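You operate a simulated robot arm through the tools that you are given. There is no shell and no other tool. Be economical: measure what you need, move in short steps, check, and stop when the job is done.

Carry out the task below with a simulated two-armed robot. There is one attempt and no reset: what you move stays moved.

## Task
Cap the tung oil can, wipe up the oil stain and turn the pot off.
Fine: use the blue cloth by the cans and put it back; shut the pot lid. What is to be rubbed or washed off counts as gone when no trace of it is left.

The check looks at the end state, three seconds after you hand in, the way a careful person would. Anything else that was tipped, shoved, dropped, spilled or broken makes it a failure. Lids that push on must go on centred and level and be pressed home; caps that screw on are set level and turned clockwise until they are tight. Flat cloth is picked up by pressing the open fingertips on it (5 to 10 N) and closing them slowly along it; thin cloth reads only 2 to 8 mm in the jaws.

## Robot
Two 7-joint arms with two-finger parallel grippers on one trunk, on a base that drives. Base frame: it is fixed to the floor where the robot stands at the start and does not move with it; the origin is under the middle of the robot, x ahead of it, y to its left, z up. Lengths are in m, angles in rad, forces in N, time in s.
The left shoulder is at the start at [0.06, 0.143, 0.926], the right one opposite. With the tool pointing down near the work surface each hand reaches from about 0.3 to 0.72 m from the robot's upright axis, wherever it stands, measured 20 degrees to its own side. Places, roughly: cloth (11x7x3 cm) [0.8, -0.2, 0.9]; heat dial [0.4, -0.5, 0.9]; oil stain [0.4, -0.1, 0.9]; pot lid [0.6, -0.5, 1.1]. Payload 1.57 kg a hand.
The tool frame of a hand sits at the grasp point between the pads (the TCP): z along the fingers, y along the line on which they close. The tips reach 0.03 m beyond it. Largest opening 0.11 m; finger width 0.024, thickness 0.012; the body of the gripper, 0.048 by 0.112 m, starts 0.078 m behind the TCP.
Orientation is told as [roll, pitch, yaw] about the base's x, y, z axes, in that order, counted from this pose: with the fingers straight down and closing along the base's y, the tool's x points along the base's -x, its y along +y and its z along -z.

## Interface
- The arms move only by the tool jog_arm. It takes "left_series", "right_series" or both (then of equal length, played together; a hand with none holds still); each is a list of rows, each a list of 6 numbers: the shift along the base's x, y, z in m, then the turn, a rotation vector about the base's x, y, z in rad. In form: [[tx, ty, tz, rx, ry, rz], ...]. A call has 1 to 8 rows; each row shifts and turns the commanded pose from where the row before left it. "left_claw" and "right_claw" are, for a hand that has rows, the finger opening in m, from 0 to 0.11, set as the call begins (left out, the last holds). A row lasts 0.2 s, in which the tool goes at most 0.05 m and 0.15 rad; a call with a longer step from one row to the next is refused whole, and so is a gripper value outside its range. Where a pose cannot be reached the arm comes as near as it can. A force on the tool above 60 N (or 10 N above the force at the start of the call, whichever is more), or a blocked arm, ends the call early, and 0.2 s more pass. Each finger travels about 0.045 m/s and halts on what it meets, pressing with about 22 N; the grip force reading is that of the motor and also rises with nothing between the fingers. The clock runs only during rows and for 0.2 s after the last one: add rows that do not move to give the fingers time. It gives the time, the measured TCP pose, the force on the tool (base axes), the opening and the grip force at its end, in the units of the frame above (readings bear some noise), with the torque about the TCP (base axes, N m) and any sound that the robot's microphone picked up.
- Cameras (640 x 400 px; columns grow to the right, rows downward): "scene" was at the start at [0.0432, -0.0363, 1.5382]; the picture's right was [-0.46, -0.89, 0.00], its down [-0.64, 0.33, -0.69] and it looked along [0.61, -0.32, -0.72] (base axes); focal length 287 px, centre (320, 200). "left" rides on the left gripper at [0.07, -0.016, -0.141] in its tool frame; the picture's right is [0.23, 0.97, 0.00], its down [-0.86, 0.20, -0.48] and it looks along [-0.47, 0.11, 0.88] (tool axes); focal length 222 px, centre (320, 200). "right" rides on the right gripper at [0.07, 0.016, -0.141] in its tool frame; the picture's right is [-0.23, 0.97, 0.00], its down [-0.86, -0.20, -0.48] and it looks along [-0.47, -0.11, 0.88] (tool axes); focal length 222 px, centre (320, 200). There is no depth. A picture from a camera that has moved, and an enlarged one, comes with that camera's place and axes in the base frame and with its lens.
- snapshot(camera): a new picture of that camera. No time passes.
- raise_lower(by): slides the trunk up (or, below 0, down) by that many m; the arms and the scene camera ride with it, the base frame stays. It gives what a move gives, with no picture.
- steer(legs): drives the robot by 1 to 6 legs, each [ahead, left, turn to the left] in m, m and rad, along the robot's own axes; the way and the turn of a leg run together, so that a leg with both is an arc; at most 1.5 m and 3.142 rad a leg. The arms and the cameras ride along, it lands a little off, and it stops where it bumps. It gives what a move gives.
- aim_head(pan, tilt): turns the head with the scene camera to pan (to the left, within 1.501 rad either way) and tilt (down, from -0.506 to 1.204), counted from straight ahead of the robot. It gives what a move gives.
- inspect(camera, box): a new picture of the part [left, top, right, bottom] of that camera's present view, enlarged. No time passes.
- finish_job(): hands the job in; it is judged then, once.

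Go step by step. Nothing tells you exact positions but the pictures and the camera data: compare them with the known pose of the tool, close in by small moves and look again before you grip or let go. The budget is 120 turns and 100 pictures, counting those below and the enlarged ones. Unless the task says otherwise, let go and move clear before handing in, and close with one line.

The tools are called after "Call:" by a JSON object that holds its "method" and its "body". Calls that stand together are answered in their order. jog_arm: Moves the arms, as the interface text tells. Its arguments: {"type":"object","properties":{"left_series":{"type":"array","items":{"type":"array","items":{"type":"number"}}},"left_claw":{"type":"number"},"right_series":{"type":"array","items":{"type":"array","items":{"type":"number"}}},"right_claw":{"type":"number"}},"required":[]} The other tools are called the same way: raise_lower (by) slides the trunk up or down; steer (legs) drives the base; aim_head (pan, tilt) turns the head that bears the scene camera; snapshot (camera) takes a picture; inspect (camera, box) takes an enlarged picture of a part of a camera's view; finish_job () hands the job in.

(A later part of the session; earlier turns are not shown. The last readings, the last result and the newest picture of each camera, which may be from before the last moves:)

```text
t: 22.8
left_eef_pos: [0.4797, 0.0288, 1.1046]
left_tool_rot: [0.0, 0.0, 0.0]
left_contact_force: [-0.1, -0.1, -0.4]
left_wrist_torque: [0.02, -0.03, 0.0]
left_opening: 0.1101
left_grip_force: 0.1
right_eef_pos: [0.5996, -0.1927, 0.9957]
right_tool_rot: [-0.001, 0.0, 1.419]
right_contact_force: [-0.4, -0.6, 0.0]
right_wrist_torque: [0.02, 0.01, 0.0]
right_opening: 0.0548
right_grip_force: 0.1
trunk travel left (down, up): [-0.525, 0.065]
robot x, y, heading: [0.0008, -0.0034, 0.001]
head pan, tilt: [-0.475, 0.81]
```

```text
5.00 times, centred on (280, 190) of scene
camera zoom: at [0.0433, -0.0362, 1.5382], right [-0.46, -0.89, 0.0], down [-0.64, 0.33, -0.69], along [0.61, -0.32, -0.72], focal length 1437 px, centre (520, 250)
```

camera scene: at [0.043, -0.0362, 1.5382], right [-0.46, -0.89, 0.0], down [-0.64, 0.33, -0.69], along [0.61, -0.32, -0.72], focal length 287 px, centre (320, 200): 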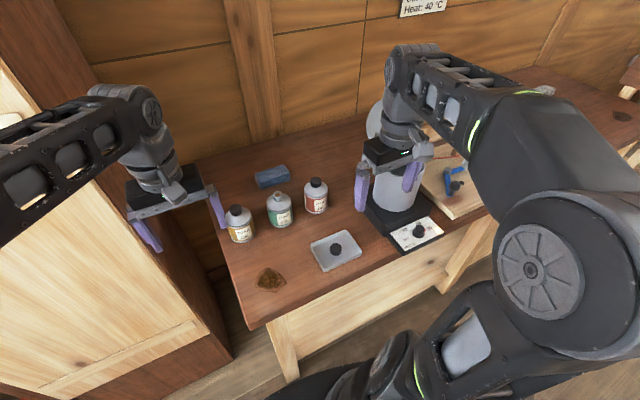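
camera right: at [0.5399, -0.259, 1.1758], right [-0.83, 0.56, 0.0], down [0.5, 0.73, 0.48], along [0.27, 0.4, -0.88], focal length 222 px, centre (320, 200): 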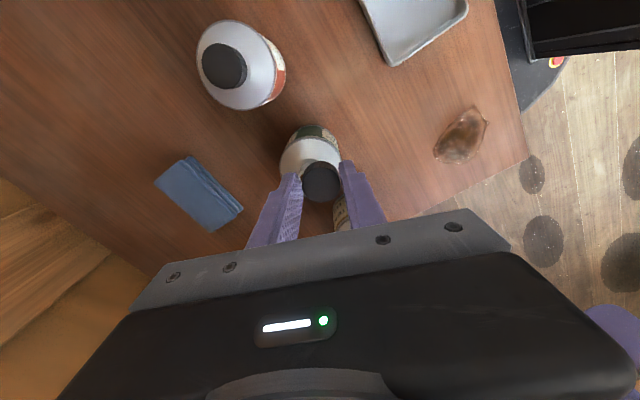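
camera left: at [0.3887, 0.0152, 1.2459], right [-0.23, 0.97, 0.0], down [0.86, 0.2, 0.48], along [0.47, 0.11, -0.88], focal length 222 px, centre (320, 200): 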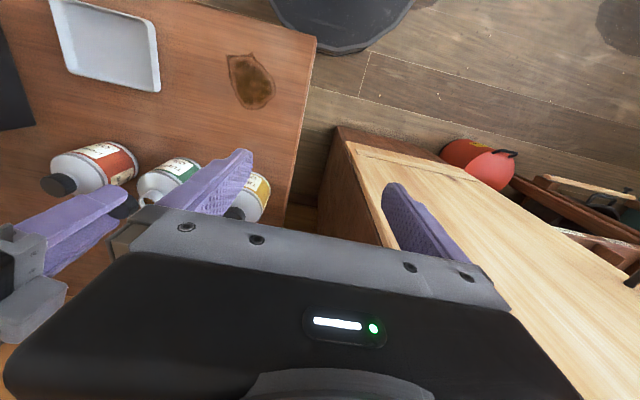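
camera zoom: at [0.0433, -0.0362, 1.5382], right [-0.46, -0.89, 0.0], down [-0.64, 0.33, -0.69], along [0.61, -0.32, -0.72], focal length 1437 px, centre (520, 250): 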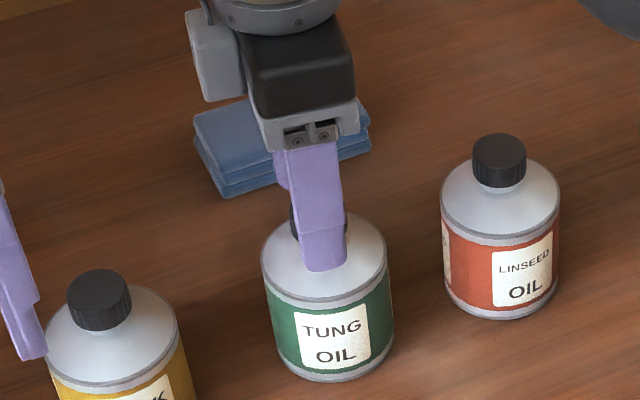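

The cap was gripped about 4 mm off the tool axis, which made the can wander. I'll recentre by about (+0.0025,-0.005) before regripping.

Call:
{"method": "jog_arm", "body": {"right_series": [[0.0028, -0.0052, -0.001, 0, 0, 0], [0, 0, 0, 0, 0, 0]]}}

Call:
{"method": "inspect", "body": {"camera": "right", "box": [240, 90, 400, 240]}}

```text
t: 23.4
left_eef_pos: [0.4794, 0.0291, 1.1033]
left_tool_rot: [0.0, -0.001, 0.0]
left_contact_force: [-0.2, 0.1, -0.3]
left_wrist_torque: [0.02, -0.01, 0.01]
left_opening: 0.1103
left_grip_force: 0.1
right_eef_pos: [0.6021, -0.1971, 0.9938]
right_tool_rot: [0.0, -0.002, 1.417]
right_contact_force: [0.2, -0.1, 0.7]
right_wrist_torque: [-0.02, 0.03, 0.02]
right_opening: 0.055
right_grip_force: 0.0
trunk travel left (down, up): [-0.525, 0.065]
robot x, y, heading: [-0.0014, 0.0018, -0.002]
head pan, tilt: [-0.475, 0.81]
```

```text
2.67 times, centred on (320, 165) of right
camera zoom: at [0.5756, -0.2628, 1.1353], right [-0.93, 0.37, 0.0], down [0.33, 0.82, 0.48], along [0.18, 0.44, -0.88], focal length 592 px, centre (320, 293)
```

zoom: 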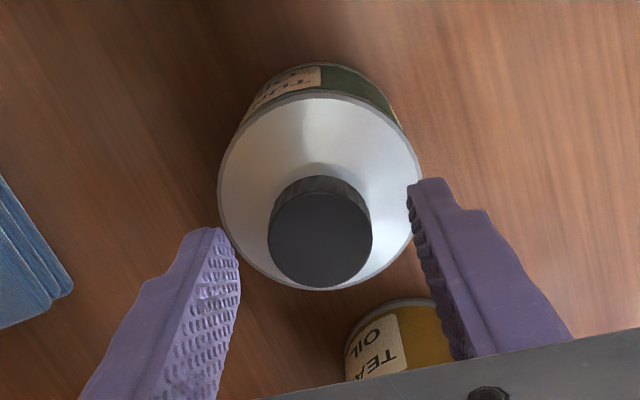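

Well centred now. I'll grip and turn clockwise again.

Call:
{"method": "jog_arm", "body": {"right_series": [[0.0008, -0.0004, 0, 0, 0, 0], [0, 0, 0, 0, 0, 0], [0, 0, 0, 0, 0, 0], [0, 0, -0.0005, 0, 0, -0.14], [0, 0, 0, 0, 0, -0.14], [0, 0, 0, 0, 0, -0.14], [0, 0, 0, 0, 0, -0.14], [0, 0, 0, 0, 0, -0.14]], "right_claw": 0.02}}

Call:
{"method": "jog_arm", "body": {"right_series": [[0, 0, -0.0005, 0, 0, -0.14], [0, 0, 0, 0, 0, -0.14], [0, 0, 0, 0, 0, -0.14], [0, 0, 0, 0, 0, -0.14], [0, 0, 0, 0, 0, -0.14], [0, 0, 0, 0, 0, -0.14]]}}

Call:
{"method": "inspect", "body": {"camera": "scene", "box": [240, 150, 320, 230]}}

```text
t: 25.2
left_eef_pos: [0.4799, 0.0285, 1.1052]
left_tool_rot: [0.001, -0.001, 0.001]
left_contact_force: [0.5, 0.0, 0.1]
left_wrist_torque: [-0.01, 0.02, 0.0]
left_opening: 0.1103
left_grip_force: 0.1
right_eef_pos: [0.6024, -0.1965, 0.9924]
right_tool_rot: [-0.001, 0.0, 0.716]
right_contact_force: [0.5, -0.6, 0.9]
right_wrist_torque: [0.02, 0.01, -0.01]
right_opening: 0.0328
right_grip_force: 22.8
trunk travel left (down, up): [-0.525, 0.065]
robot x, y, heading: [-0.0014, 0.0001, -0.001]
head pan, tilt: [-0.475, 0.81]
```

```text
t: 26.6
left_eef_pos: [0.4794, 0.0292, 1.1053]
left_tool_rot: [-0.001, -0.002, 0.001]
left_contact_force: [0.0, 0.2, -0.8]
left_wrist_torque: [0.01, 0.02, -0.01]
left_opening: 0.1102
left_grip_force: 0.0
right_eef_pos: [0.6031, -0.1994, 0.9928]
right_tool_rot: [-0.001, 0.0, -0.123]
right_contact_force: [-0.3, 1.4, -0.5]
right_wrist_torque: [0.12, 0.03, -0.02]
right_opening: 0.0328
right_grip_force: 22.3
trunk travel left (down, up): [-0.525, 0.065]
robot x, y, heading: [-0.0012, 0.0033, -0.004]
head pan, tilt: [-0.475, 0.81]
```

```text
5.00 times, centred on (280, 190) of scene
camera zoom: at [0.0433, -0.0363, 1.5382], right [-0.46, -0.89, 0.0], down [-0.64, 0.33, -0.69], along [0.61, -0.32, -0.72], focal length 1437 px, centre (520, 250)
```

zoom: 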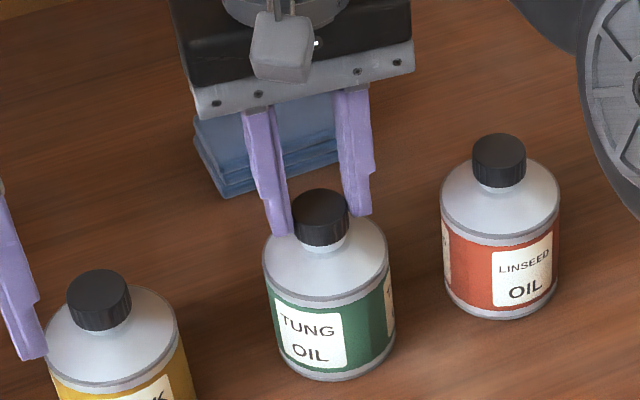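

The can partly turns with the cap when there's no downward load. I'll press down for base friction while I continue the stroke.

Call:
{"method": "jog_arm", "body": {"right_series": [[0, 0, -0.0015, 0, 0, 0], [0, 0, -0.001, 0, 0, 0]]}}

```text
t: 27.2
left_eef_pos: [0.4775, 0.0294, 1.1051]
left_tool_rot: [0.001, -0.002, 0.0]
left_contact_force: [-0.5, 0.4, 0.4]
left_wrist_torque: [0.0, -0.03, 0.01]
left_opening: 0.1101
left_grip_force: 0.2
right_eef_pos: [0.6028, -0.1974, 0.9932]
right_tool_rot: [-0.002, -0.004, -0.122]
right_contact_force: [-1.8, -2.8, 11.8]
right_wrist_torque: [-0.11, 0.18, 0.0]
right_opening: 0.0326
right_grip_force: 22.8
trunk travel left (down, up): [-0.525, 0.065]
robot x, y, heading: [-0.0009, 0.001, -0.002]
head pan, tilt: [-0.475, 0.81]
```

Call:
{"method": "jog_arm", "body": {"right_series": [[0, 0, 0, 0, 0, -0.14], [0, 0, -0.0003, 0, 0, -0.14], [0, 0, 0, 0, 0, -0.14], [0, 0, -0.0003, 0, 0, -0.14], [0, 0, 0, 0, 0, -0.14], [0, 0, -0.0003, 0, 0, -0.14], [0, 0, 0, 0, 0, -0.14], [0, 0, 0, 0, 0, -0.14]]}}

Call:
{"method": "inspect", "body": {"camera": "scene", "box": [240, 150, 320, 230]}}

```text
t: 29.0
left_eef_pos: [0.478, 0.0294, 1.1049]
left_tool_rot: [-0.001, -0.004, -0.002]
left_contact_force: [0.7, 0.4, 0.8]
left_wrist_torque: [-0.03, -0.02, -0.03]
left_opening: 0.1099
left_grip_force: 0.1
right_eef_pos: [0.6036, -0.1974, 0.9907]
right_tool_rot: [0.003, -0.003, -1.244]
right_contact_force: [8.1, -4.1, 24.5]
right_wrist_torque: [-0.19, -0.3, -0.01]
right_opening: 0.0327
right_grip_force: 21.7
trunk travel left (down, up): [-0.525, 0.065]
robot x, y, heading: [-0.0024, -0.0001, 0.001]
head pan, tilt: [-0.475, 0.81]
```

```text
5.00 times, centred on (280, 190) of scene
camera zoom: at [0.0421, -0.0359, 1.5383], right [-0.46, -0.89, 0.0], down [-0.64, 0.33, -0.69], along [0.61, -0.32, -0.72], focal length 1437 px, centre (520, 250)
```

zoom: 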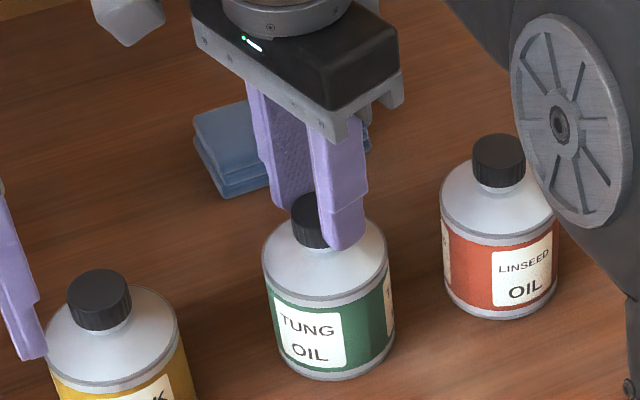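

The can held still and the cap turned. I'm releasing and rotating back for another stroke.

Call:
{"method": "jog_arm", "body": {"right_series": [[0, 0, 0.002, 0, 0, 0], [0, 0, 0, 0, 0, 0], [0, 0, 0, 0, 0, 0.15], [0, 0, 0, 0, 0, 0.15], [0, 0, 0, 0, 0, 0.15], [0, 0, 0, 0, 0, 0.15], [0, 0, 0, 0, 0, 0.15], [0, 0, 0, 0, 0, 0.15]], "right_claw": 0.055}}

Call:
{"method": "jog_arm", "body": {"right_series": [[0, 0, 0, 0, 0, 0.15], [0, 0, 0, 0, 0, 0.15], [0, 0, 0, 0, 0, 0.15], [0, 0, 0, 0, 0, 0.15], [0, 0, 0, 0, 0, 0.15], [0, 0, 0, 0, 0, 0.15], [0, 0, 0, 0, 0, 0.15], [0, 0, 0, 0, 0, 0.15]]}}

Call:
{"method": "jog_arm", "body": {"right_series": [[0, 0, 0, 0, 0, 0.15], [0, 0, 0, 0, 0, 0.15], [0, 0, 0, 0, 0, 0.15], [0, 0, 0, 0, 0, 0.15], [0, 0, 0, 0, 0, 0]]}}

Call:
{"method": "inspect", "body": {"camera": "right", "box": [240, 90, 400, 240]}}

```text
t: 30.8
left_eef_pos: [0.4795, 0.0291, 1.1035]
left_tool_rot: [0.0, -0.001, 0.001]
left_contact_force: [-0.5, -0.3, -0.7]
left_wrist_torque: [0.0, -0.03, 0.0]
left_opening: 0.11
left_grip_force: 0.1
right_eef_pos: [0.603, -0.1987, 0.9922]
right_tool_rot: [0.0, -0.001, -0.339]
right_contact_force: [0.6, 0.0, -0.3]
right_wrist_torque: [0.02, 0.04, -0.01]
right_opening: 0.0549
right_grip_force: 0.0
trunk travel left (down, up): [-0.525, 0.065]
robot x, y, heading: [-0.0067, -0.0063, 0.002]
head pan, tilt: [-0.475, 0.81]
```

```text
t: 32.6
left_eef_pos: [0.4791, 0.0301, 1.1032]
left_tool_rot: [0.0, -0.004, -0.001]
left_contact_force: [1.0, 0.1, -0.4]
left_wrist_torque: [0.0, -0.01, 0.02]
left_opening: 0.1102
left_grip_force: 0.0
right_eef_pos: [0.6032, -0.1996, 0.993]
right_tool_rot: [0.001, -0.001, 0.86]
right_contact_force: [-0.7, 0.2, 0.4]
right_wrist_torque: [-0.02, 0.01, -0.02]
right_opening: 0.055
right_grip_force: 0.0
trunk travel left (down, up): [-0.525, 0.065]
robot x, y, heading: [0.0043, 0.0027, -0.002]
head pan, tilt: [-0.475, 0.81]
```

```text
t: 33.8
left_eef_pos: [0.4792, 0.0296, 1.1043]
left_tool_rot: [0.001, -0.002, 0.001]
left_contact_force: [0.0, 0.1, 0.2]
left_wrist_torque: [0.0, -0.02, -0.02]
left_opening: 0.1101
left_grip_force: 0.2
right_eef_pos: [0.6024, -0.1988, 0.9922]
right_tool_rot: [-0.001, 0.001, 1.461]
right_contact_force: [-1.1, 0.1, -0.4]
right_wrist_torque: [0.02, 0.01, 0.01]
right_opening: 0.0551
right_grip_force: 0.0
trunk travel left (down, up): [-0.525, 0.065]
robot x, y, heading: [0.0019, 0.0041, -0.004]
head pan, tilt: [-0.475, 0.81]
```

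```text
2.67 times, centred on (320, 165) of right
camera zoom: at [0.5786, -0.2653, 1.1332], right [-0.94, 0.33, 0.0], down [0.29, 0.83, 0.48], along [0.16, 0.45, -0.88], focal length 592 px, centre (320, 293)
```

zoom: 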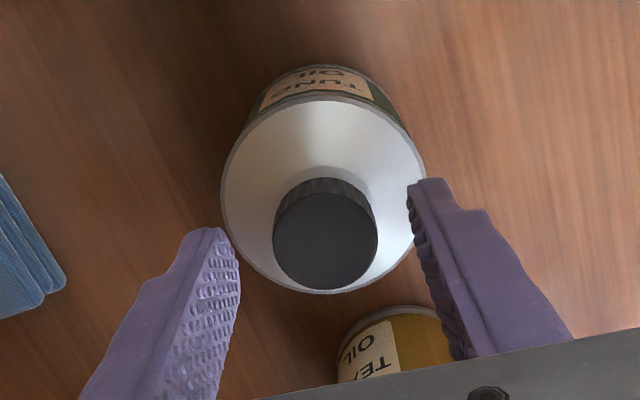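

Call:
{"method": "jog_arm", "body": {"right_series": [[0, 0, -0.0015, 0, 0, 0], [0, 0, 0, 0, 0, 0], [0, 0, 0, 0, 0, 0], [0, 0, -0.0015, 0, 0, 0], [0, 0, -0.001, 0, 0, 0], [0, 0, 0, 0, 0, -0.14], [0, 0, 0, 0, 0, -0.14]], "right_claw": 0.02}}

```text
t: 35.4
left_eef_pos: [0.4776, 0.0296, 1.1042]
left_tool_rot: [-0.001, -0.005, 0.001]
left_contact_force: [0.7, 0.3, -0.1]
left_wrist_torque: [0.0, 0.0, 0.01]
left_opening: 0.11
left_grip_force: 0.1
right_eef_pos: [0.6031, -0.1969, 0.9892]
right_tool_rot: [-0.002, 0.0, 1.176]
right_contact_force: [-1.7, 3.5, 8.8]
right_wrist_torque: [0.09, 0.01, -0.02]
right_opening: 0.0311
right_grip_force: 22.3
trunk travel left (down, up): [-0.525, 0.065]
robot x, y, heading: [0.0003, 0.0001, 0.005]
head pan, tilt: [-0.475, 0.81]
```

Call:
{"method": "jog_arm", "body": {"right_series": [[0, 0, 0, 0, 0, -0.15], [0, 0, 0, 0, 0, -0.15], [0, 0, 0, 0, 0, -0.15], [0, 0, 0, 0, 0, -0.15], [0, 0, 0, 0, 0, -0.15], [0, 0, 0, 0, 0, -0.15], [0, 0, 0, 0, 0, -0.15], [0, 0, 0, 0, 0, -0.15]]}}

Call:
{"method": "inspect", "body": {"camera": "scene", "box": [240, 150, 320, 230]}}

Call:
{"method": "jog_arm", "body": {"right_series": [[0, 0, -0.0003, 0, 0, -0.15], [0, 0, 0, 0, 0, -0.15], [0, 0, 0, 0, 0, -0.15], [0, 0, 0, 0, 0, -0.15], [0, 0, 0, 0, 0, -0.15], [0, 0, 0, 0, 0, -0.15], [0, 0, 0, 0, 0, -0.15], [0, 0, 0, 0, 0, -0.15]]}}

Call:
{"method": "inspect", "body": {"camera": "scene", "box": [240, 150, 320, 230]}}

```text
t: 37.2
left_eef_pos: [0.4775, 0.0301, 1.1042]
left_tool_rot: [-0.002, -0.004, 0.002]
left_contact_force: [0.1, 0.2, 0.1]
left_wrist_torque: [0.02, 0.06, -0.01]
left_opening: 0.1098
left_grip_force: 0.0
right_eef_pos: [0.6012, -0.1987, 0.989]
right_tool_rot: [0.0, 0.0, -0.024]
right_contact_force: [0.2, -0.9, 18.7]
right_wrist_torque: [-0.04, 0.11, 0.33]
right_opening: 0.0314
right_grip_force: 22.1
trunk travel left (down, up): [-0.525, 0.065]
robot x, y, heading: [-0.0002, -0.0004, 0.0]
head pan, tilt: [-0.475, 0.81]
```

```text
5.00 times, centred on (280, 190) of scene
camera zoom: at [0.0414, -0.0357, 1.5384], right [-0.46, -0.89, 0.0], down [-0.64, 0.33, -0.69], along [0.61, -0.32, -0.72], focal length 1437 px, centre (520, 250)
```

zoom: 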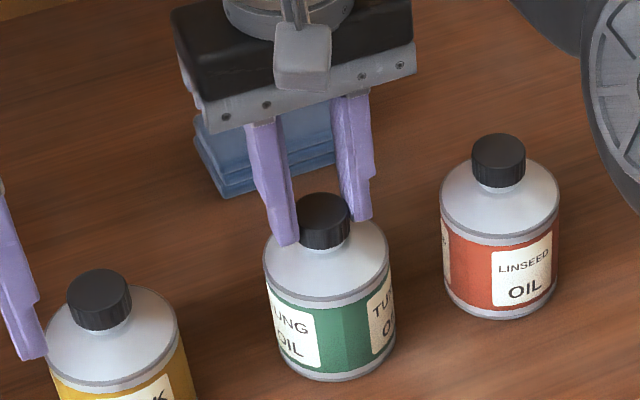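

```text
t: 39.0
left_eef_pos: [0.4775, 0.0301, 1.1043]
left_tool_rot: [-0.003, -0.003, 0.002]
left_contact_force: [0.5, -0.1, -0.1]
left_wrist_torque: [-0.03, 0.0, -0.02]
left_opening: 0.11
left_grip_force: 0.1
right_eef_pos: [0.6016, -0.1974, 0.9883]
right_tool_rot: [0.003, 0.0, -1.223]
right_contact_force: [-0.3, 0.5, 20.0]
right_wrist_torque: [-0.05, -0.02, 0.35]
right_opening: 0.0312
right_grip_force: 22.2
trunk travel left (down, up): [-0.525, 0.065]
robot x, y, heading: [-0.0017, 0.0008, 0.001]
head pan, tilt: [-0.475, 0.81]
```

```text
5.00 times, centred on (280, 190) of scene
camera zoom: at [0.0414, -0.0355, 1.5384], right [-0.46, -0.89, 0.0], down [-0.64, 0.33, -0.69], along [0.61, -0.32, -0.72], focal length 1437 px, centre (520, 250)
```

zoom: 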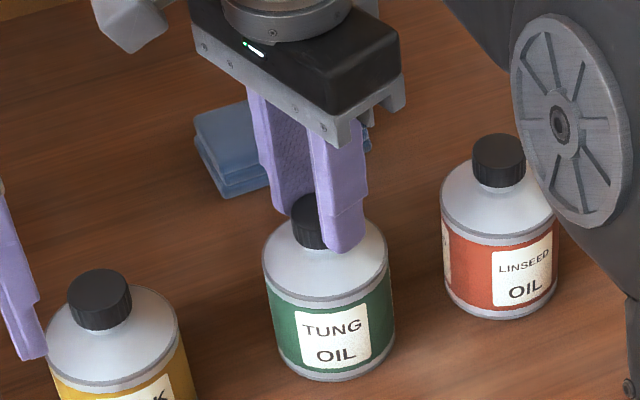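

Torque rose to 0.35 Nm and the can now turns together with the cap, so the cap is tight. I'll release, rise and check.

Call:
{"method": "jog_arm", "body": {"right_series": [[0, 0, 0.0025, 0, 0, 0], [0, 0, 0, 0, 0, 0], [0, 0, 0, 0, 0, 0], [0, 0, 0.03, 0, 0, 0], [0, 0, 0.04, 0, 0, 0], [0, 0, 0.02, 0, 0, 0.15], [-0.04, -0.02, 0, 0, 0, 0.15], [-0.04, -0.02, 0, 0, 0, 0.15]], "right_claw": 0.06}}

Call:
{"method": "inspect", "body": {"camera": "scene", "box": [240, 150, 320, 230]}}

```text
t: 40.8
left_eef_pos: [0.4786, 0.0292, 1.1042]
left_tool_rot: [0.0, -0.002, -0.001]
left_contact_force: [-0.8, 0.6, -1.0]
left_wrist_torque: [0.04, -0.04, 0.0]
left_opening: 0.1099
left_grip_force: 0.1
right_eef_pos: [0.5198, -0.2375, 1.0475]
right_tool_rot: [0.006, -0.002, -0.918]
right_contact_force: [-0.4, -0.3, -0.1]
right_wrist_torque: [0.04, -0.05, 0.0]
right_opening: 0.0602
right_grip_force: 0.1
right hand out of reach, approached as far as the arm can: row 5, 6
trunk travel left (down, up): [-0.525, 0.065]
robot x, y, heading: [0.0014, -0.0034, -0.002]
head pan, tilt: [-0.475, 0.81]
```

```text
5.00 times, centred on (280, 190) of scene
camera zoom: at [0.0426, -0.0371, 1.5382], right [-0.46, -0.89, 0.0], down [-0.64, 0.33, -0.69], along [0.61, -0.32, -0.72], focal length 1437 px, centre (520, 250)
```

zoom: 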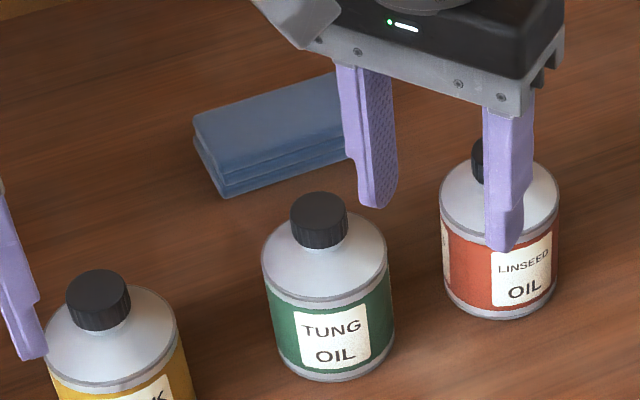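

The cap is on level and the neighbouring cans are undisturbed. The cloth is beyond reach (about 0.8 m), so I'll tuck the hands in and drive a little forward.

Call:
{"method": "jog_arm", "body": {"right_series": [[-0.03, 0.01, 0.02, 0, 0, 0.15], [-0.03, 0.01, 0.02, 0, 0, 0.15], [-0.03, 0.01, 0.01, 0, 0, 0.15], [-0.02, 0, 0, 0, 0, 0.15], [0, 0, 0, 0, 0, 0.15], [0, 0, 0, 0, 0, 0.15]], "left_series": [[-0.03, 0, 0, 0, 0, 0], [-0.03, 0, 0, 0, 0, 0], [-0.03, 0, 0, 0, 0, 0], [0, 0, 0, 0, 0, 0], [0, 0, 0, 0, 0, 0], [0, 0, 0, 0, 0, 0]]}}

Call:
{"method": "steer", "body": {"legs": [[0.12, 0, 0]]}}

Call:
{"method": "snapshot", "body": {"camera": "scene"}}

```text
t: 42.2
left_eef_pos: [0.3859, 0.0319, 1.1027]
left_tool_rot: [-0.001, -0.003, 0.0]
left_contact_force: [0.1, 0.2, -0.1]
left_wrist_torque: [-0.02, 0.0, -0.02]
left_opening: 0.11
left_grip_force: 0.1
right_eef_pos: [0.4114, -0.2085, 1.1015]
right_tool_rot: [0.004, -0.003, -0.019]
right_contact_force: [0.0, 0.1, -0.4]
right_wrist_torque: [0.03, 0.02, -0.03]
right_opening: 0.0601
right_grip_force: 0.0
trunk travel left (down, up): [-0.525, 0.065]
robot x, y, heading: [-0.0012, -0.0013, 0.002]
head pan, tilt: [-0.475, 0.81]
```

```text
t: 43.4
left_eef_pos: [0.466, 0.0324, 1.1049]
left_tool_rot: [0.0, -0.002, -0.002]
left_contact_force: [-0.3, 0.3, 0.5]
left_wrist_torque: [-0.01, -0.07, -0.01]
left_opening: 0.11
left_grip_force: 0.1
right_eef_pos: [0.4905, -0.2086, 1.1018]
right_tool_rot: [0.005, -0.003, -0.024]
right_contact_force: [-0.8, -1.0, -0.1]
right_wrist_torque: [-0.01, -0.04, 0.01]
right_opening: 0.0602
right_grip_force: 0.0
trunk travel left (down, up): [-0.525, 0.065]
robot x, y, heading: [0.0853, 0.0014, -0.001]
head pan, tilt: [-0.475, 0.81]
stopped in leg 1: the robot was blocked; the commanded pose is now the measured one
```

```text
56 pictures are left
camera scene: at [0.1222, -0.0352, 1.5383], right [-0.46, -0.89, 0.0], down [-0.64, 0.33, -0.69], along [0.61, -0.32, -0.72], focal length 287 px, centre (320, 200)
```

scene: 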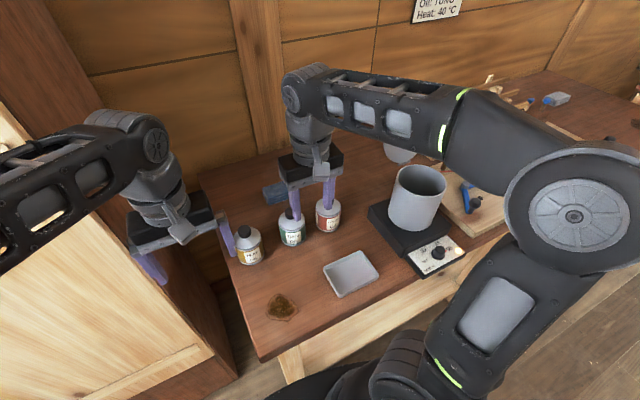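

The base is blocked by the table after 0.085 m, which is enough if I raise the trunk. The cloth is about x .74–.805, y -.283–-.176, so I'll grip it across x with the hand yawed 90°.

Call:
{"method": "raise_lower", "body": {"by": 0.06}}

Call:
{"method": "jog_arm", "body": {"right_series": [[0.03, 0, -0.005, 0, 0, 0.15], [0.03, 0, -0.005, 0, 0, 0.15], [0.03, 0, 0, 0, 0, 0.15], [0.03, 0, 0, 0, 0, 0.15], [0.03, 0, 0, 0, 0, 0.15], [0.03, 0, 0, 0, 0, 0.15], [0.03, -0.01, 0, 0, 0, 0.15], [0.03, -0.01, -0.01, 0, 0, 0.15]], "right_claw": 0.1}}

Call:
{"method": "jog_arm", "body": {"right_series": [[0.02, 0, -0.02, 0, 0, 0.15], [0.02, 0, -0.02, 0, 0, 0.15], [0, 0, -0.02, 0, 0, 0.094], [0, 0, 0, 0, 0, 0]]}}

Call:
{"method": "snapshot", "body": {"camera": "right"}}

```text
t: 44.4
left_eef_pos: [0.4675, 0.0323, 1.1639]
left_tool_rot: [-0.002, 0.001, -0.001]
left_contact_force: [-0.4, -1.3, 0.4]
left_wrist_torque: [0.0, 0.04, -0.03]
left_opening: 0.1098
left_grip_force: 0.1
right_eef_pos: [0.4916, -0.2089, 1.1603]
right_tool_rot: [0.005, -0.002, -0.025]
right_contact_force: [-0.1, 0.4, 0.1]
right_wrist_torque: [-0.01, 0.03, 0.01]
right_opening: 0.0603
right_grip_force: 0.0
trunk travel left (down, up): [-0.585, 0.005]
robot x, y, heading: [0.0814, 0.0013, -0.003]
head pan, tilt: [-0.475, 0.81]
```

```text
t: 46.2
left_eef_pos: [0.4697, 0.0315, 1.1632]
left_tool_rot: [0.0, 0.002, -0.001]
left_contact_force: [0.9, -0.3, 0.6]
left_wrist_torque: [-0.01, 0.02, -0.02]
left_opening: 0.1099
left_grip_force: 0.1
right_eef_pos: [0.6412, -0.2132, 1.1482]
right_tool_rot: [-0.034, 0.013, 0.777]
right_contact_force: [-0.4, 0.4, -0.6]
right_wrist_torque: [-0.01, 0.02, 0.01]
right_opening: 0.1002
right_grip_force: 0.1
right hand out of reach, approached as far as the arm can: row 5, 6, 7
trunk travel left (down, up): [-0.585, 0.005]
robot x, y, heading: [0.082, 0.0019, -0.005]
head pan, tilt: [-0.475, 0.81]
```

```text
t: 47.2
left_eef_pos: [0.4663, 0.033, 1.165]
left_tool_rot: [-0.001, -0.001, -0.002]
left_contact_force: [0.1, 0.3, 1.1]
left_wrist_torque: [-0.01, -0.01, -0.04]
left_opening: 0.1099
left_grip_force: 0.1
right_eef_pos: [0.6786, -0.2143, 1.0902]
right_tool_rot: [-0.037, 0.013, 1.172]
right_contact_force: [0.5, 0.4, -0.3]
right_wrist_torque: [-0.03, 0.03, -0.03]
right_opening: 0.1
right_grip_force: 0.1
trunk travel left (down, up): [-0.585, 0.005]
robot x, y, heading: [0.0808, -0.0012, -0.003]
head pan, tilt: [-0.475, 0.81]
```

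```text
55 pictures are left
camera right: at [0.6332, -0.2674, 1.2317], right [-0.81, 0.59, -0.04], down [0.5, 0.72, 0.47], along [0.31, 0.36, -0.88], focal length 222 px, centre (320, 200)
```

right: 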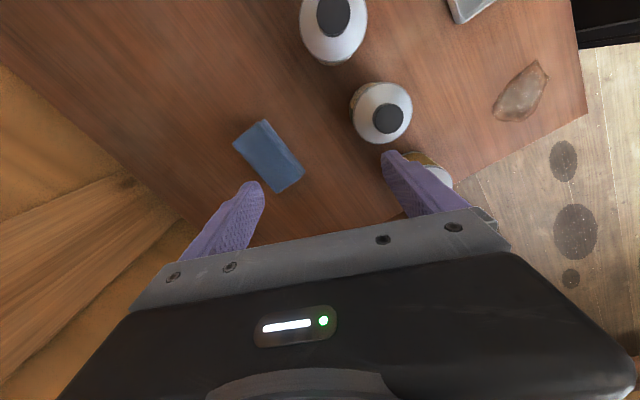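

Call:
{"method": "jog_arm", "body": {"right_series": [[0.025, -0.003, -0.02, 0.037, -0.013, 0.1], [0.025, -0.003, -0.015, 0, 0, 0.15], [0.025, -0.003, -0.01, 0, 0, 0.148], [0.018, -0.006, 0, 0, 0, 0], [0, 0, 0, 0, 0, 0]]}}

Call:
{"method": "snapshot", "body": {"camera": "right"}}

```text
t: 48.4
left_eef_pos: [0.468, 0.0313, 1.1641]
left_tool_rot: [-0.001, 0.0, -0.001]
left_contact_force: [0.5, 0.1, -0.6]
left_wrist_torque: [-0.02, 0.02, 0.02]
left_opening: 0.1101
left_grip_force: 0.1
right_eef_pos: [0.7551, -0.2206, 1.0433]
right_tool_rot: [-0.037, -0.024, 1.57]
right_contact_force: [-0.3, 0.4, 0.7]
right_wrist_torque: [-0.02, 0.0, 0.01]
right_opening: 0.1001
right_grip_force: 0.0
right hand out of reach, approached as far as the arm can: row 4
trunk travel left (down, up): [-0.585, 0.005]
robot x, y, heading: [0.082, 0.0025, -0.008]
head pan, tilt: [-0.475, 0.81]
```

```text
54 pictures are left
camera right: at [0.7338, -0.293, 1.1813], right [-0.97, 0.23, -0.03], down [0.18, 0.84, 0.51], along [0.14, 0.49, -0.86], focal length 222 px, centre (320, 200)
```

right: 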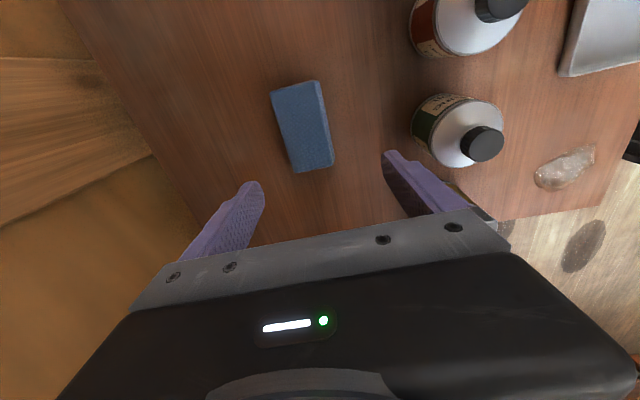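

Call:
{"method": "jog_arm", "body": {"right_series": [[0.004, -0.004, -0.03, 0.03, 0.02, 0], [0.008, -0.006, -0.03, 0, 0, 0], [0.007, -0.003, -0.03, 0, 0, 0], [0, 0, 0, 0, 0, 0]]}}

Call:
{"method": "snapshot", "body": {"camera": "right"}}

```text
t: 49.4
left_eef_pos: [0.4674, 0.0314, 1.1646]
left_tool_rot: [0.0, -0.001, -0.001]
left_contact_force: [-0.3, -0.5, -0.1]
left_wrist_torque: [0.0, 0.0, -0.03]
left_opening: 0.1101
left_grip_force: 0.0
right_eef_pos: [0.7787, -0.235, 0.9547]
right_tool_rot: [-0.016, -0.055, 1.568]
right_contact_force: [-0.6, -0.6, -0.6]
right_wrist_torque: [-0.02, 0.02, -0.01]
right_opening: 0.0999
right_grip_force: 0.1
trunk travel left (down, up): [-0.585, 0.005]
robot x, y, heading: [0.0827, 0.0044, -0.003]
head pan, tilt: [-0.475, 0.81]
```

```text
53 pictures are left
camera right: at [0.7591, -0.3124, 1.091], right [-0.97, 0.23, 0.0], down [0.2, 0.83, 0.53], along [0.12, 0.51, -0.85], focal length 222 px, centre (320, 200)
```

right: 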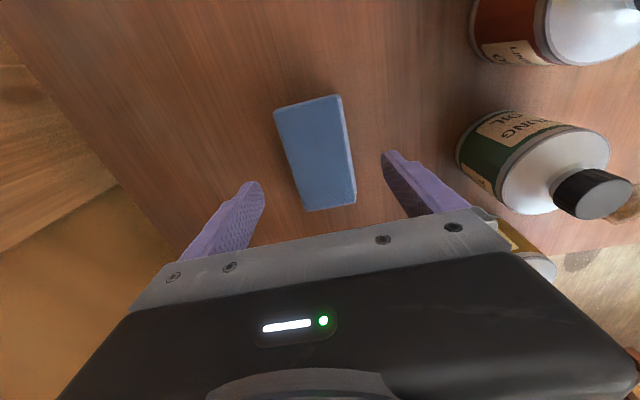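

The cloth is just ahead of the tool axis. I'll correct the tilt, shift slightly and lower around it.

Call:
{"method": "jog_arm", "body": {"right_series": [[0.005, -0.003, -0.01, -0.055, 0.016, 0], [0, -0.003, -0.015, 0, 0, 0], [0, 0, -0.015, 0, 0, 0], [0, 0, -0.012, 0, 0, 0], [0, 0, 0, 0, 0, 0]]}}

Call:
{"method": "snapshot", "body": {"camera": "right"}}

```text
t: 50.6
left_eef_pos: [0.4667, 0.0325, 1.1647]
left_tool_rot: [0.001, 0.0, -0.002]
left_contact_force: [-0.1, -0.2, 0.2]
left_wrist_torque: [0.02, 0.02, 0.0]
left_opening: 0.1099
left_grip_force: 0.1
right_eef_pos: [0.7829, -0.2412, 0.9008]
right_tool_rot: [0.002, 0.0, 1.566]
right_contact_force: [-0.6, 0.2, 0.1]
right_wrist_torque: [0.0, -0.01, -0.01]
right_opening: 0.0998
right_grip_force: 0.0
trunk travel left (down, up): [-0.585, 0.005]
robot x, y, heading: [0.0852, 0.0009, -0.003]
head pan, tilt: [-0.475, 0.81]
```

```text
52 pictures are left
camera right: at [0.765, -0.3105, 1.0434], right [-0.97, 0.23, 0.0], down [0.2, 0.85, 0.48], along [0.11, 0.47, -0.88], focal length 222 px, centre (320, 200)
```

right: 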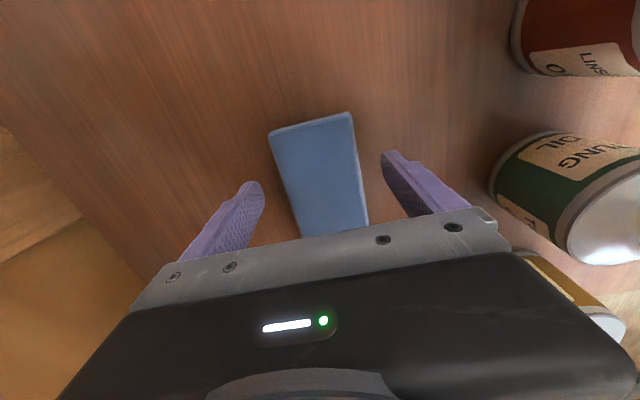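

The cloth is centred between the fingers, so I'll close on it.

Call:
{"method": "jog_arm", "body": {"right_series": [[-0.003, 0, -0.002, 0, 0, 0], [0, 0, 0, 0, 0, 0], [0, 0, 0, 0, 0, 0], [0, 0, 0, 0, 0, 0], [0, 0, 0, 0, 0, 0], [0, 0, 0, 0, 0, 0]], "right_claw": 0.05}}

Call:
{"method": "snapshot", "body": {"camera": "right"}}

```text
t: 52.0
left_eef_pos: [0.4665, 0.0325, 1.1638]
left_tool_rot: [0.0, 0.0, -0.002]
left_contact_force: [0.1, 0.1, -1.1]
left_wrist_torque: [0.01, 0.0, -0.01]
left_opening: 0.11
left_grip_force: 0.0
right_eef_pos: [0.7775, -0.2422, 0.9006]
right_tool_rot: [0.002, 0.0, 1.566]
right_contact_force: [0.4, 0.2, 1.6]
right_wrist_torque: [-0.01, -0.03, 0.0]
right_opening: 0.0644
right_grip_force: 22.0
trunk travel left (down, up): [-0.585, 0.005]
robot x, y, heading: [0.0781, -0.0042, -0.002]
head pan, tilt: [-0.475, 0.81]
```

```text
51 pictures are left
camera right: at [0.7614, -0.3105, 1.0408], right [-0.97, 0.23, 0.0], down [0.2, 0.85, 0.48], along [0.11, 0.47, -0.88], focal length 222 px, centre (320, 200)
```

right: 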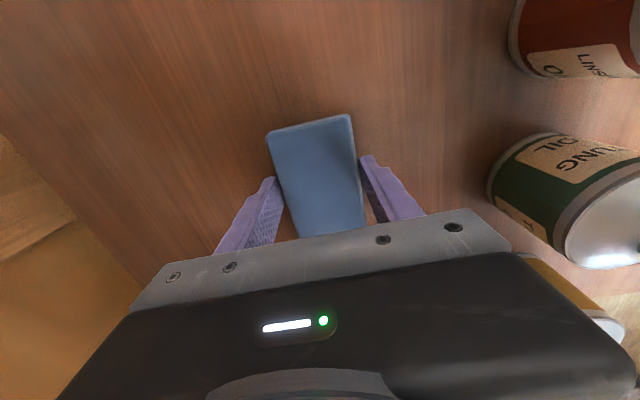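

The cloth is gripped at 64 mm; I'm noting its spot as TCP (0.7775,-0.242,0.8995) at yaw 1.566. I'm lifting it and carrying it over the cans toward the stain.

Call:
{"method": "jog_arm", "body": {"right_series": [[0, 0, 0.02, 0, 0, 0], [-0.01, 0, 0.03, 0, 0, 0], [-0.02, 0, 0.035, 0, 0, 0], [-0.02, 0, 0.04, 0, 0, 0], [-0.005, 0, 0.045, 0, 0, 0], [0, 0, 0, 0, 0, 0]]}}

Call:
{"method": "snapshot", "body": {"camera": "right"}}

```text
t: 53.4
left_eef_pos: [0.4677, 0.0308, 1.1644]
left_tool_rot: [0.001, 0.0, -0.002]
left_contact_force: [-0.9, 0.5, 0.2]
left_wrist_torque: [-0.01, -0.01, 0.01]
left_opening: 0.1102
left_grip_force: 0.1
right_eef_pos: [0.7232, -0.2433, 1.0579]
right_tool_rot: [0.0, -0.001, 1.567]
right_contact_force: [0.2, -0.9, -1.2]
right_wrist_torque: [-0.01, -0.04, 0.01]
right_opening: 0.064
right_grip_force: 22.4
right hand out of reach, approached as far as the arm can: row 5
trunk travel left (down, up): [-0.585, 0.005]
robot x, y, heading: [0.0838, -0.0031, -0.003]
head pan, tilt: [-0.475, 0.81]
```

```text
50 pictures are left
camera right: at [0.7067, -0.3124, 1.2006], right [-0.97, 0.23, 0.0], down [0.2, 0.85, 0.48], along [0.11, 0.47, -0.88], focal length 222 px, centre (320, 200)
```

right: 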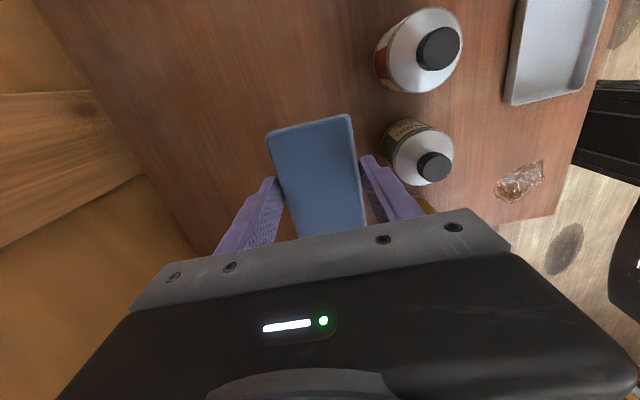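

Call:
{"method": "jog_arm", "body": {"right_series": [[-0.035, 0.01, 0.003, 0, 0, 0], [-0.035, 0.015, 0.003, 0, 0, 0], [-0.035, 0.015, 0.003, 0, 0, 0], [-0.035, 0.015, 0, 0, 0, 0], [-0.035, 0.015, 0, 0, 0, 0], [-0.035, 0.01, 0, 0, 0, 0], [-0.03, 0.01, 0, 0, 0, 0], [0, 0, 0, 0, 0, 0]], "left_series": [[-0.02, 0.02, 0, 0, 0, 0], [-0.02, 0.02, 0, 0, 0, 0], [-0.02, 0.02, 0, 0, 0, 0], [-0.02, 0.02, 0, 0, 0, 0], [-0.02, 0.02, 0, 0, 0, 0], [-0.02, 0, 0, 0, 0, 0], [0, 0, 0, 0, 0, 0], [0, 0, 0, 0, 0, 0]]}}

Call:
{"method": "snapshot", "body": {"camera": "scene"}}

Call:
{"method": "snapshot", "body": {"camera": "right"}}

```text
t: 55.2
left_eef_pos: [0.3483, 0.131, 1.1574]
left_tool_rot: [0.0, 0.001, 0.0]
left_contact_force: [-0.4, -0.2, 0.5]
left_wrist_torque: [0.01, -0.01, 0.01]
left_opening: 0.11
left_grip_force: 0.0
left hand out of reach, approached as far as the arm can: row 6
right_eef_pos: [0.4841, -0.152, 1.0725]
right_tool_rot: [0.004, 0.0, 1.566]
right_contact_force: [0.3, 0.2, -0.4]
right_wrist_torque: [0.03, -0.01, -0.01]
right_opening: 0.0637
right_grip_force: 21.9
trunk travel left (down, up): [-0.585, 0.005]
robot x, y, heading: [0.0818, -0.0014, -0.007]
head pan, tilt: [-0.475, 0.81]
```

```text
49 pictures are left
camera scene: at [0.1255, -0.0356, 1.5982], right [-0.46, -0.89, 0.0], down [-0.64, 0.33, -0.69], along [0.61, -0.32, -0.72], focal length 287 px, centre (320, 200)
```

scene: 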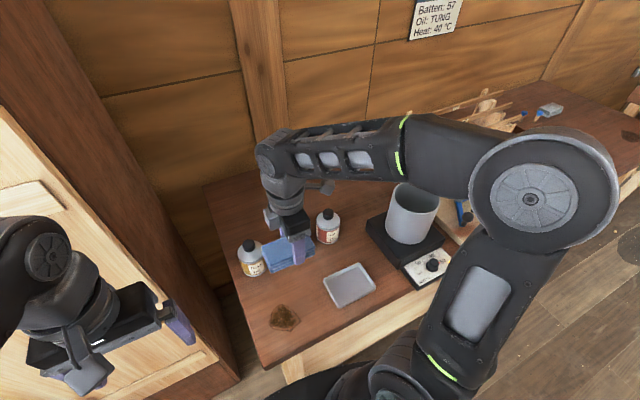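

```text
48 pictures are left
camera right: at [0.4671, -0.2214, 1.2126], right [-0.97, 0.23, 0.0], down [0.2, 0.85, 0.48], along [0.11, 0.47, -0.88], focal length 222 px, centre (320, 200)
```

right: 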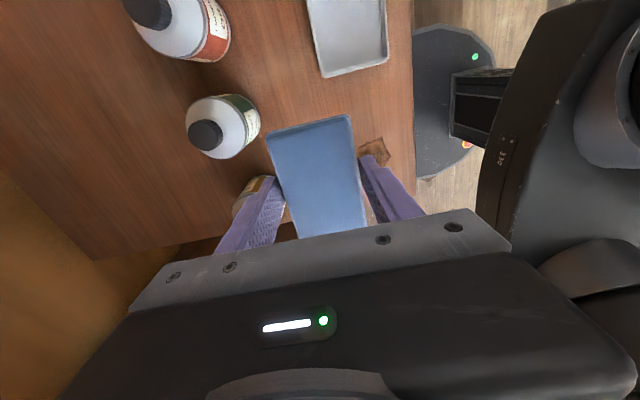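

The stain is confirmed at about (0.423,-0.085). I'm moving the cloth above it and lowering.

Call:
{"method": "jog_arm", "body": {"right_series": [[-0.03, 0.03, -0.02, 0, 0, 0], [-0.031, 0.035, -0.01, 0, 0, 0], [0, 0, -0.04, 0, 0, 0], [0, 0, -0.04, 0, 0, 0], [0, 0, -0.04, 0, 0, 0], [0, 0, -0.015, 0, 0, 0], [0, 0, 0, 0, 0, 0]]}}

Call:
{"method": "snapshot", "body": {"camera": "scene"}}

```text
t: 56.8
left_eef_pos: [0.3498, 0.1324, 1.1582]
left_tool_rot: [0.0, 0.0, -0.002]
left_contact_force: [-0.1, 0.1, 0.0]
left_wrist_torque: [0.0, -0.01, 0.01]
left_opening: 0.11
left_grip_force: 0.1
right_eef_pos: [0.4219, -0.0862, 0.9068]
right_tool_rot: [0.002, 0.0, 1.566]
right_contact_force: [0.5, 0.2, -1.4]
right_wrist_torque: [0.0, 0.01, -0.05]
right_opening: 0.0642
right_grip_force: 21.8
trunk travel left (down, up): [-0.585, 0.005]
robot x, y, heading: [0.0836, -0.0028, -0.005]
head pan, tilt: [-0.475, 0.81]
```

```text
47 pictures are left
camera scene: at [0.1249, -0.0356, 1.5982], right [-0.46, -0.89, 0.0], down [-0.64, 0.33, -0.69], along [0.61, -0.32, -0.72], focal length 287 px, centre (320, 200)
```

scene: 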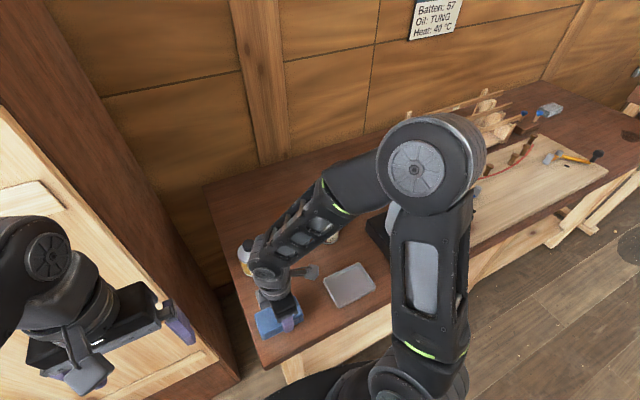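

Call:
{"method": "jog_arm", "body": {"right_series": [[0, 0, -0.004, 0, 0, 0], [0, 0, -0.003, 0, 0, 0], [0, 0, -0.002, 0, 0, 0]]}}

```text
t: 57.6
left_eef_pos: [0.3464, 0.1316, 1.1593]
left_tool_rot: [0.0, -0.003, 0.0]
left_contact_force: [-0.1, 0.5, 0.5]
left_wrist_torque: [0.02, 0.03, 0.01]
left_opening: 0.11
left_grip_force: 0.0
right_eef_pos: [0.4212, -0.0845, 0.8971]
right_tool_rot: [-0.004, 0.001, 1.566]
right_contact_force: [-6.6, -3.2, 34.5]
right_wrist_torque: [-0.07, 0.27, -0.04]
right_opening: 0.0647
right_grip_force: 21.6
trunk travel left (down, up): [-0.585, 0.005]
robot x, y, heading: [0.0799, -0.0016, -0.009]
head pan, tilt: [-0.475, 0.81]
```

I feel 34 N, so I'll ease off and rub back and forth.

Call:
{"method": "jog_arm", "body": {"right_series": [[0, 0, 0.0018, 0, 0, 0], [0.025, 0, 0, 0, 0, 0], [0.02, 0, 0, 0, 0, 0], [-0.03, 0, 0, 0, 0, 0], [-0.03, 0, 0, 0, 0, 0], [-0.025, 0, 0, 0, 0, 0], [0.02, 0, 0, 0, 0, 0], [0.02, 0, 0, 0, 0, 0]]}}

Call:
{"method": "jog_arm", "body": {"right_series": [[0, 0.03, 0, 0, 0, 0], [0, 0.01, 0, 0, 0, 0], [0, -0.03, 0, 0, 0, 0], [0, -0.03, 0, 0, 0, 0], [0, -0.015, 0, 0, 0, 0], [0.035, 0, 0, 0, 0, 0], [-0.035, 0, 0, 0, 0, 0], [-0.035, 0, 0, 0, 0, 0]]}}

```text
t: 59.4
left_eef_pos: [0.3476, 0.1319, 1.1586]
left_tool_rot: [0.0, -0.003, -0.001]
left_contact_force: [0.1, -0.1, -0.1]
left_wrist_torque: [-0.03, 0.01, 0.01]
left_opening: 0.1099
left_grip_force: 0.1
right_eef_pos: [0.4192, -0.0879, 0.8959]
right_tool_rot: [0.002, 0.003, 1.567]
right_contact_force: [-12.2, -1.4, 24.4]
right_wrist_torque: [-0.19, 0.67, -0.14]
right_opening: 0.0642
right_grip_force: 21.1
trunk travel left (down, up): [-0.585, 0.005]
robot x, y, heading: [0.0784, 0.0008, -0.001]
head pan, tilt: [-0.475, 0.81]
```

```text
t: 61.2
left_eef_pos: [0.3487, 0.1324, 1.1586]
left_tool_rot: [-0.002, 0.0, 0.0]
left_contact_force: [0.3, -0.6, -0.4]
left_wrist_torque: [0.01, 0.0, 0.01]
left_opening: 0.1101
left_grip_force: 0.1
right_eef_pos: [0.3875, -0.1238, 0.8989]
right_tool_rot: [0.003, -0.001, 1.565]
right_contact_force: [-0.2, 0.1, -1.0]
right_wrist_torque: [-0.04, 0.01, -0.01]
right_opening: 0.0643
right_grip_force: 22.2
trunk travel left (down, up): [-0.585, 0.005]
robot x, y, heading: [0.0827, 0.0026, -0.003]
head pan, tilt: [-0.475, 0.81]
```

Call:
{"method": "jog_arm", "body": {"right_series": [[0, 0, -0.0025, 0, 0, 0], [0.035, 0.01, 0, 0, 0, 0], [0.035, 0, 0, 0, 0, 0], [-0.035, 0.015, 0, 0, 0, 0], [-0.035, 0, 0, 0, 0, 0], [0.035, 0.02, 0, 0, 0, 0], [0.035, 0, 0, 0, 0, 0], [-0.035, 0.02, 0, 0, 0, 0]]}}

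Call:
{"method": "jog_arm", "body": {"right_series": [[-0.035, 0, 0, 0, 0, 0], [0.03, 0.005, 0, 0, 0, 0], [0.03, 0, 0, 0, 0, 0], [0, 0, 0.04, 0, 0, 0], [0, 0, 0.04, 0, 0, 0], [0.02, -0.03, 0.04, 0, 0, 0], [0.03, -0.03, 0.03, 0, 0, 0], [0, 0, 0, 0, 0, 0]]}}

Call:
{"method": "inspect", "body": {"camera": "scene", "box": [220, 230, 400, 370]}}

```text
t: 63.0
left_eef_pos: [0.3488, 0.1325, 1.1585]
left_tool_rot: [-0.001, -0.002, -0.001]
left_contact_force: [-0.8, -0.5, -0.2]
left_wrist_torque: [-0.05, -0.02, 0.0]
left_opening: 0.11
left_grip_force: 0.0
right_eef_pos: [0.4206, -0.0536, 0.8962]
right_tool_rot: [0.0, 0.002, 1.564]
right_contact_force: [-0.8, 0.9, 0.6]
right_wrist_torque: [-0.01, -0.02, -0.04]
right_opening: 0.0639
right_grip_force: 21.9
trunk travel left (down, up): [-0.585, 0.005]
robot x, y, heading: [0.0816, -0.0012, -0.006]
head pan, tilt: [-0.475, 0.81]
```

```text
refused: row 6 steps farther than a row can; nothing moved
```

```text
2.86 times, centred on (310, 300) of scene
camera zoom: at [0.1229, -0.0339, 1.5981], right [-0.46, -0.89, 0.0], down [-0.64, 0.33, -0.69], along [0.61, -0.32, -0.72], focal length 821 px, centre (349, -86)
```

zoom: 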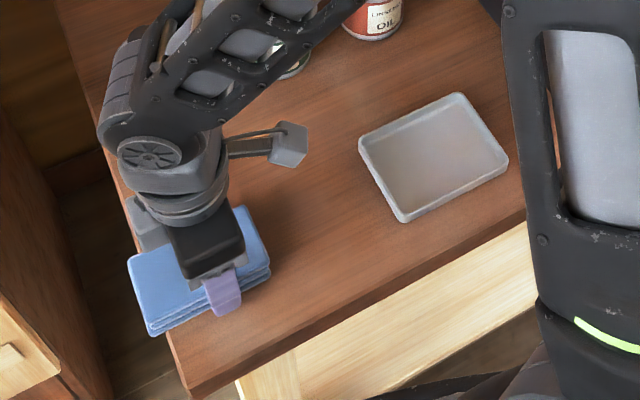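

Call:
{"method": "jog_arm", "body": {"right_series": [[0, 0, 0.03, 0, 0, 0], [0, 0, 0.04, 0, 0, 0], [0, 0, 0.04, 0, 0, 0], [0.03, -0.02, 0.02, 0, 0, 0], [0.03, -0.03, 0, 0, 0, 0], [0.02, -0.03, 0, 0, 0, 0], [0, 0, 0, 0, 0, 0]]}}

Call:
{"method": "inspect", "body": {"camera": "scene", "box": [220, 230, 400, 370]}}

Call:
{"method": "snapshot", "body": {"camera": "right"}}

```text
t: 64.6
left_eef_pos: [0.3497, 0.1316, 1.1595]
left_tool_rot: [-0.001, 0.001, -0.002]
left_contact_force: [0.7, -0.3, 0.5]
left_wrist_torque: [0.0, 0.01, 0.02]
left_opening: 0.1099
left_grip_force: 0.0
right_eef_pos: [0.5031, -0.1359, 1.0255]
right_tool_rot: [0.003, 0.001, 1.568]
right_contact_force: [-0.7, 0.9, 0.2]
right_wrist_torque: [0.01, 0.01, -0.04]
right_opening: 0.0642
right_grip_force: 22.1
trunk travel left (down, up): [-0.585, 0.005]
robot x, y, heading: [0.0808, 0.0001, -0.005]
head pan, tilt: [-0.475, 0.81]
```

```text
2.86 times, centred on (310, 300) of scene
camera zoom: at [0.1246, -0.035, 1.5982], right [-0.46, -0.89, 0.0], down [-0.64, 0.33, -0.69], along [0.61, -0.32, -0.72], focal length 821 px, centre (349, -86)
```

zoom: 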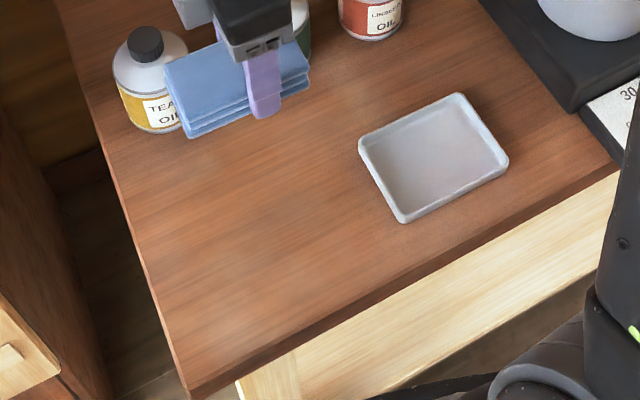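

```text
44 pictures are left
camera right: at [0.4861, -0.2058, 1.1671], right [-0.97, 0.23, 0.0], down [0.2, 0.85, 0.48], along [0.11, 0.47, -0.88], focal length 222 px, centre (320, 200)
```

right: 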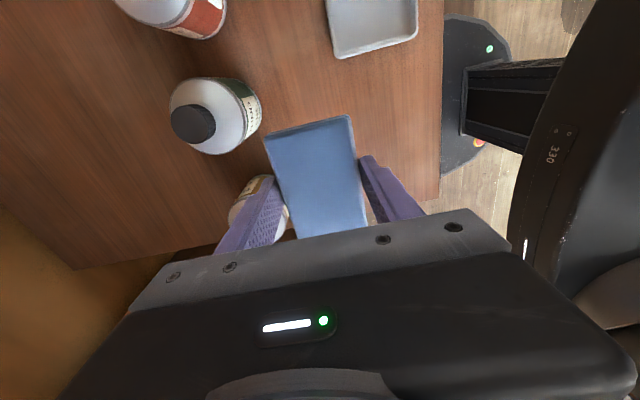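

The stain looks gone. I'll zoom in to check for residual traces.

Call:
{"method": "inspect", "body": {"camera": "scene", "box": [245, 270, 335, 345]}}

```text
5.33 times, centred on (290, 308) of scene
camera zoom: at [0.1246, -0.035, 1.5982], right [-0.46, -0.89, 0.0], down [-0.64, 0.33, -0.69], along [0.61, -0.32, -0.72], focal length 1533 px, centre (480, -373)
```

zoom: 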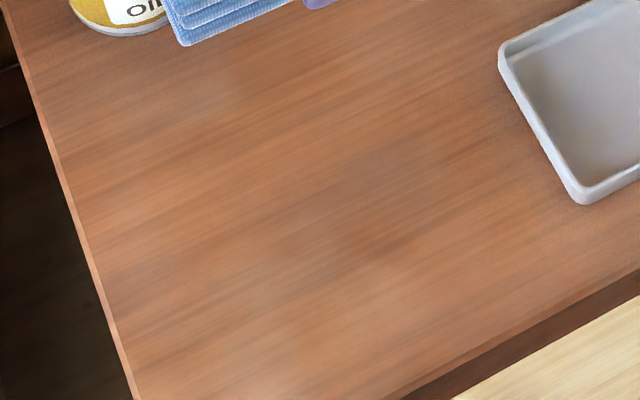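

It looks clean, but I'll make one more firm pass over the area to be safe.

Call:
{"method": "jog_arm", "body": {"right_series": [[-0.03, 0.01, -0.03, 0, 0, 0], [-0.02, 0.01, -0.03, 0, 0, 0], [0, 0, -0.04, 0, 0, 0], [0, 0, -0.026, 0, 0, 0], [0, 0, -0.004, 0, 0, 0], [0, 0, -0.001, 0, 0, 0]]}}

```text
t: 66.0
left_eef_pos: [0.347, 0.1313, 1.1592]
left_tool_rot: [0.001, -0.003, -0.003]
left_contact_force: [-0.4, -0.2, 1.3]
left_wrist_torque: [0.04, -0.04, 0.03]
left_opening: 0.11
left_grip_force: 0.1
right_eef_pos: [0.4528, -0.117, 0.8956]
right_tool_rot: [-0.003, 0.0, 1.565]
right_contact_force: [-3.3, -8.0, 34.7]
right_wrist_torque: [-0.12, 0.23, 0.05]
right_opening: 0.0642
right_grip_force: 22.3
trunk travel left (down, up): [-0.585, 0.005]
robot x, y, heading: [0.0825, 0.0028, -0.003]
head pan, tilt: [-0.475, 0.81]
```

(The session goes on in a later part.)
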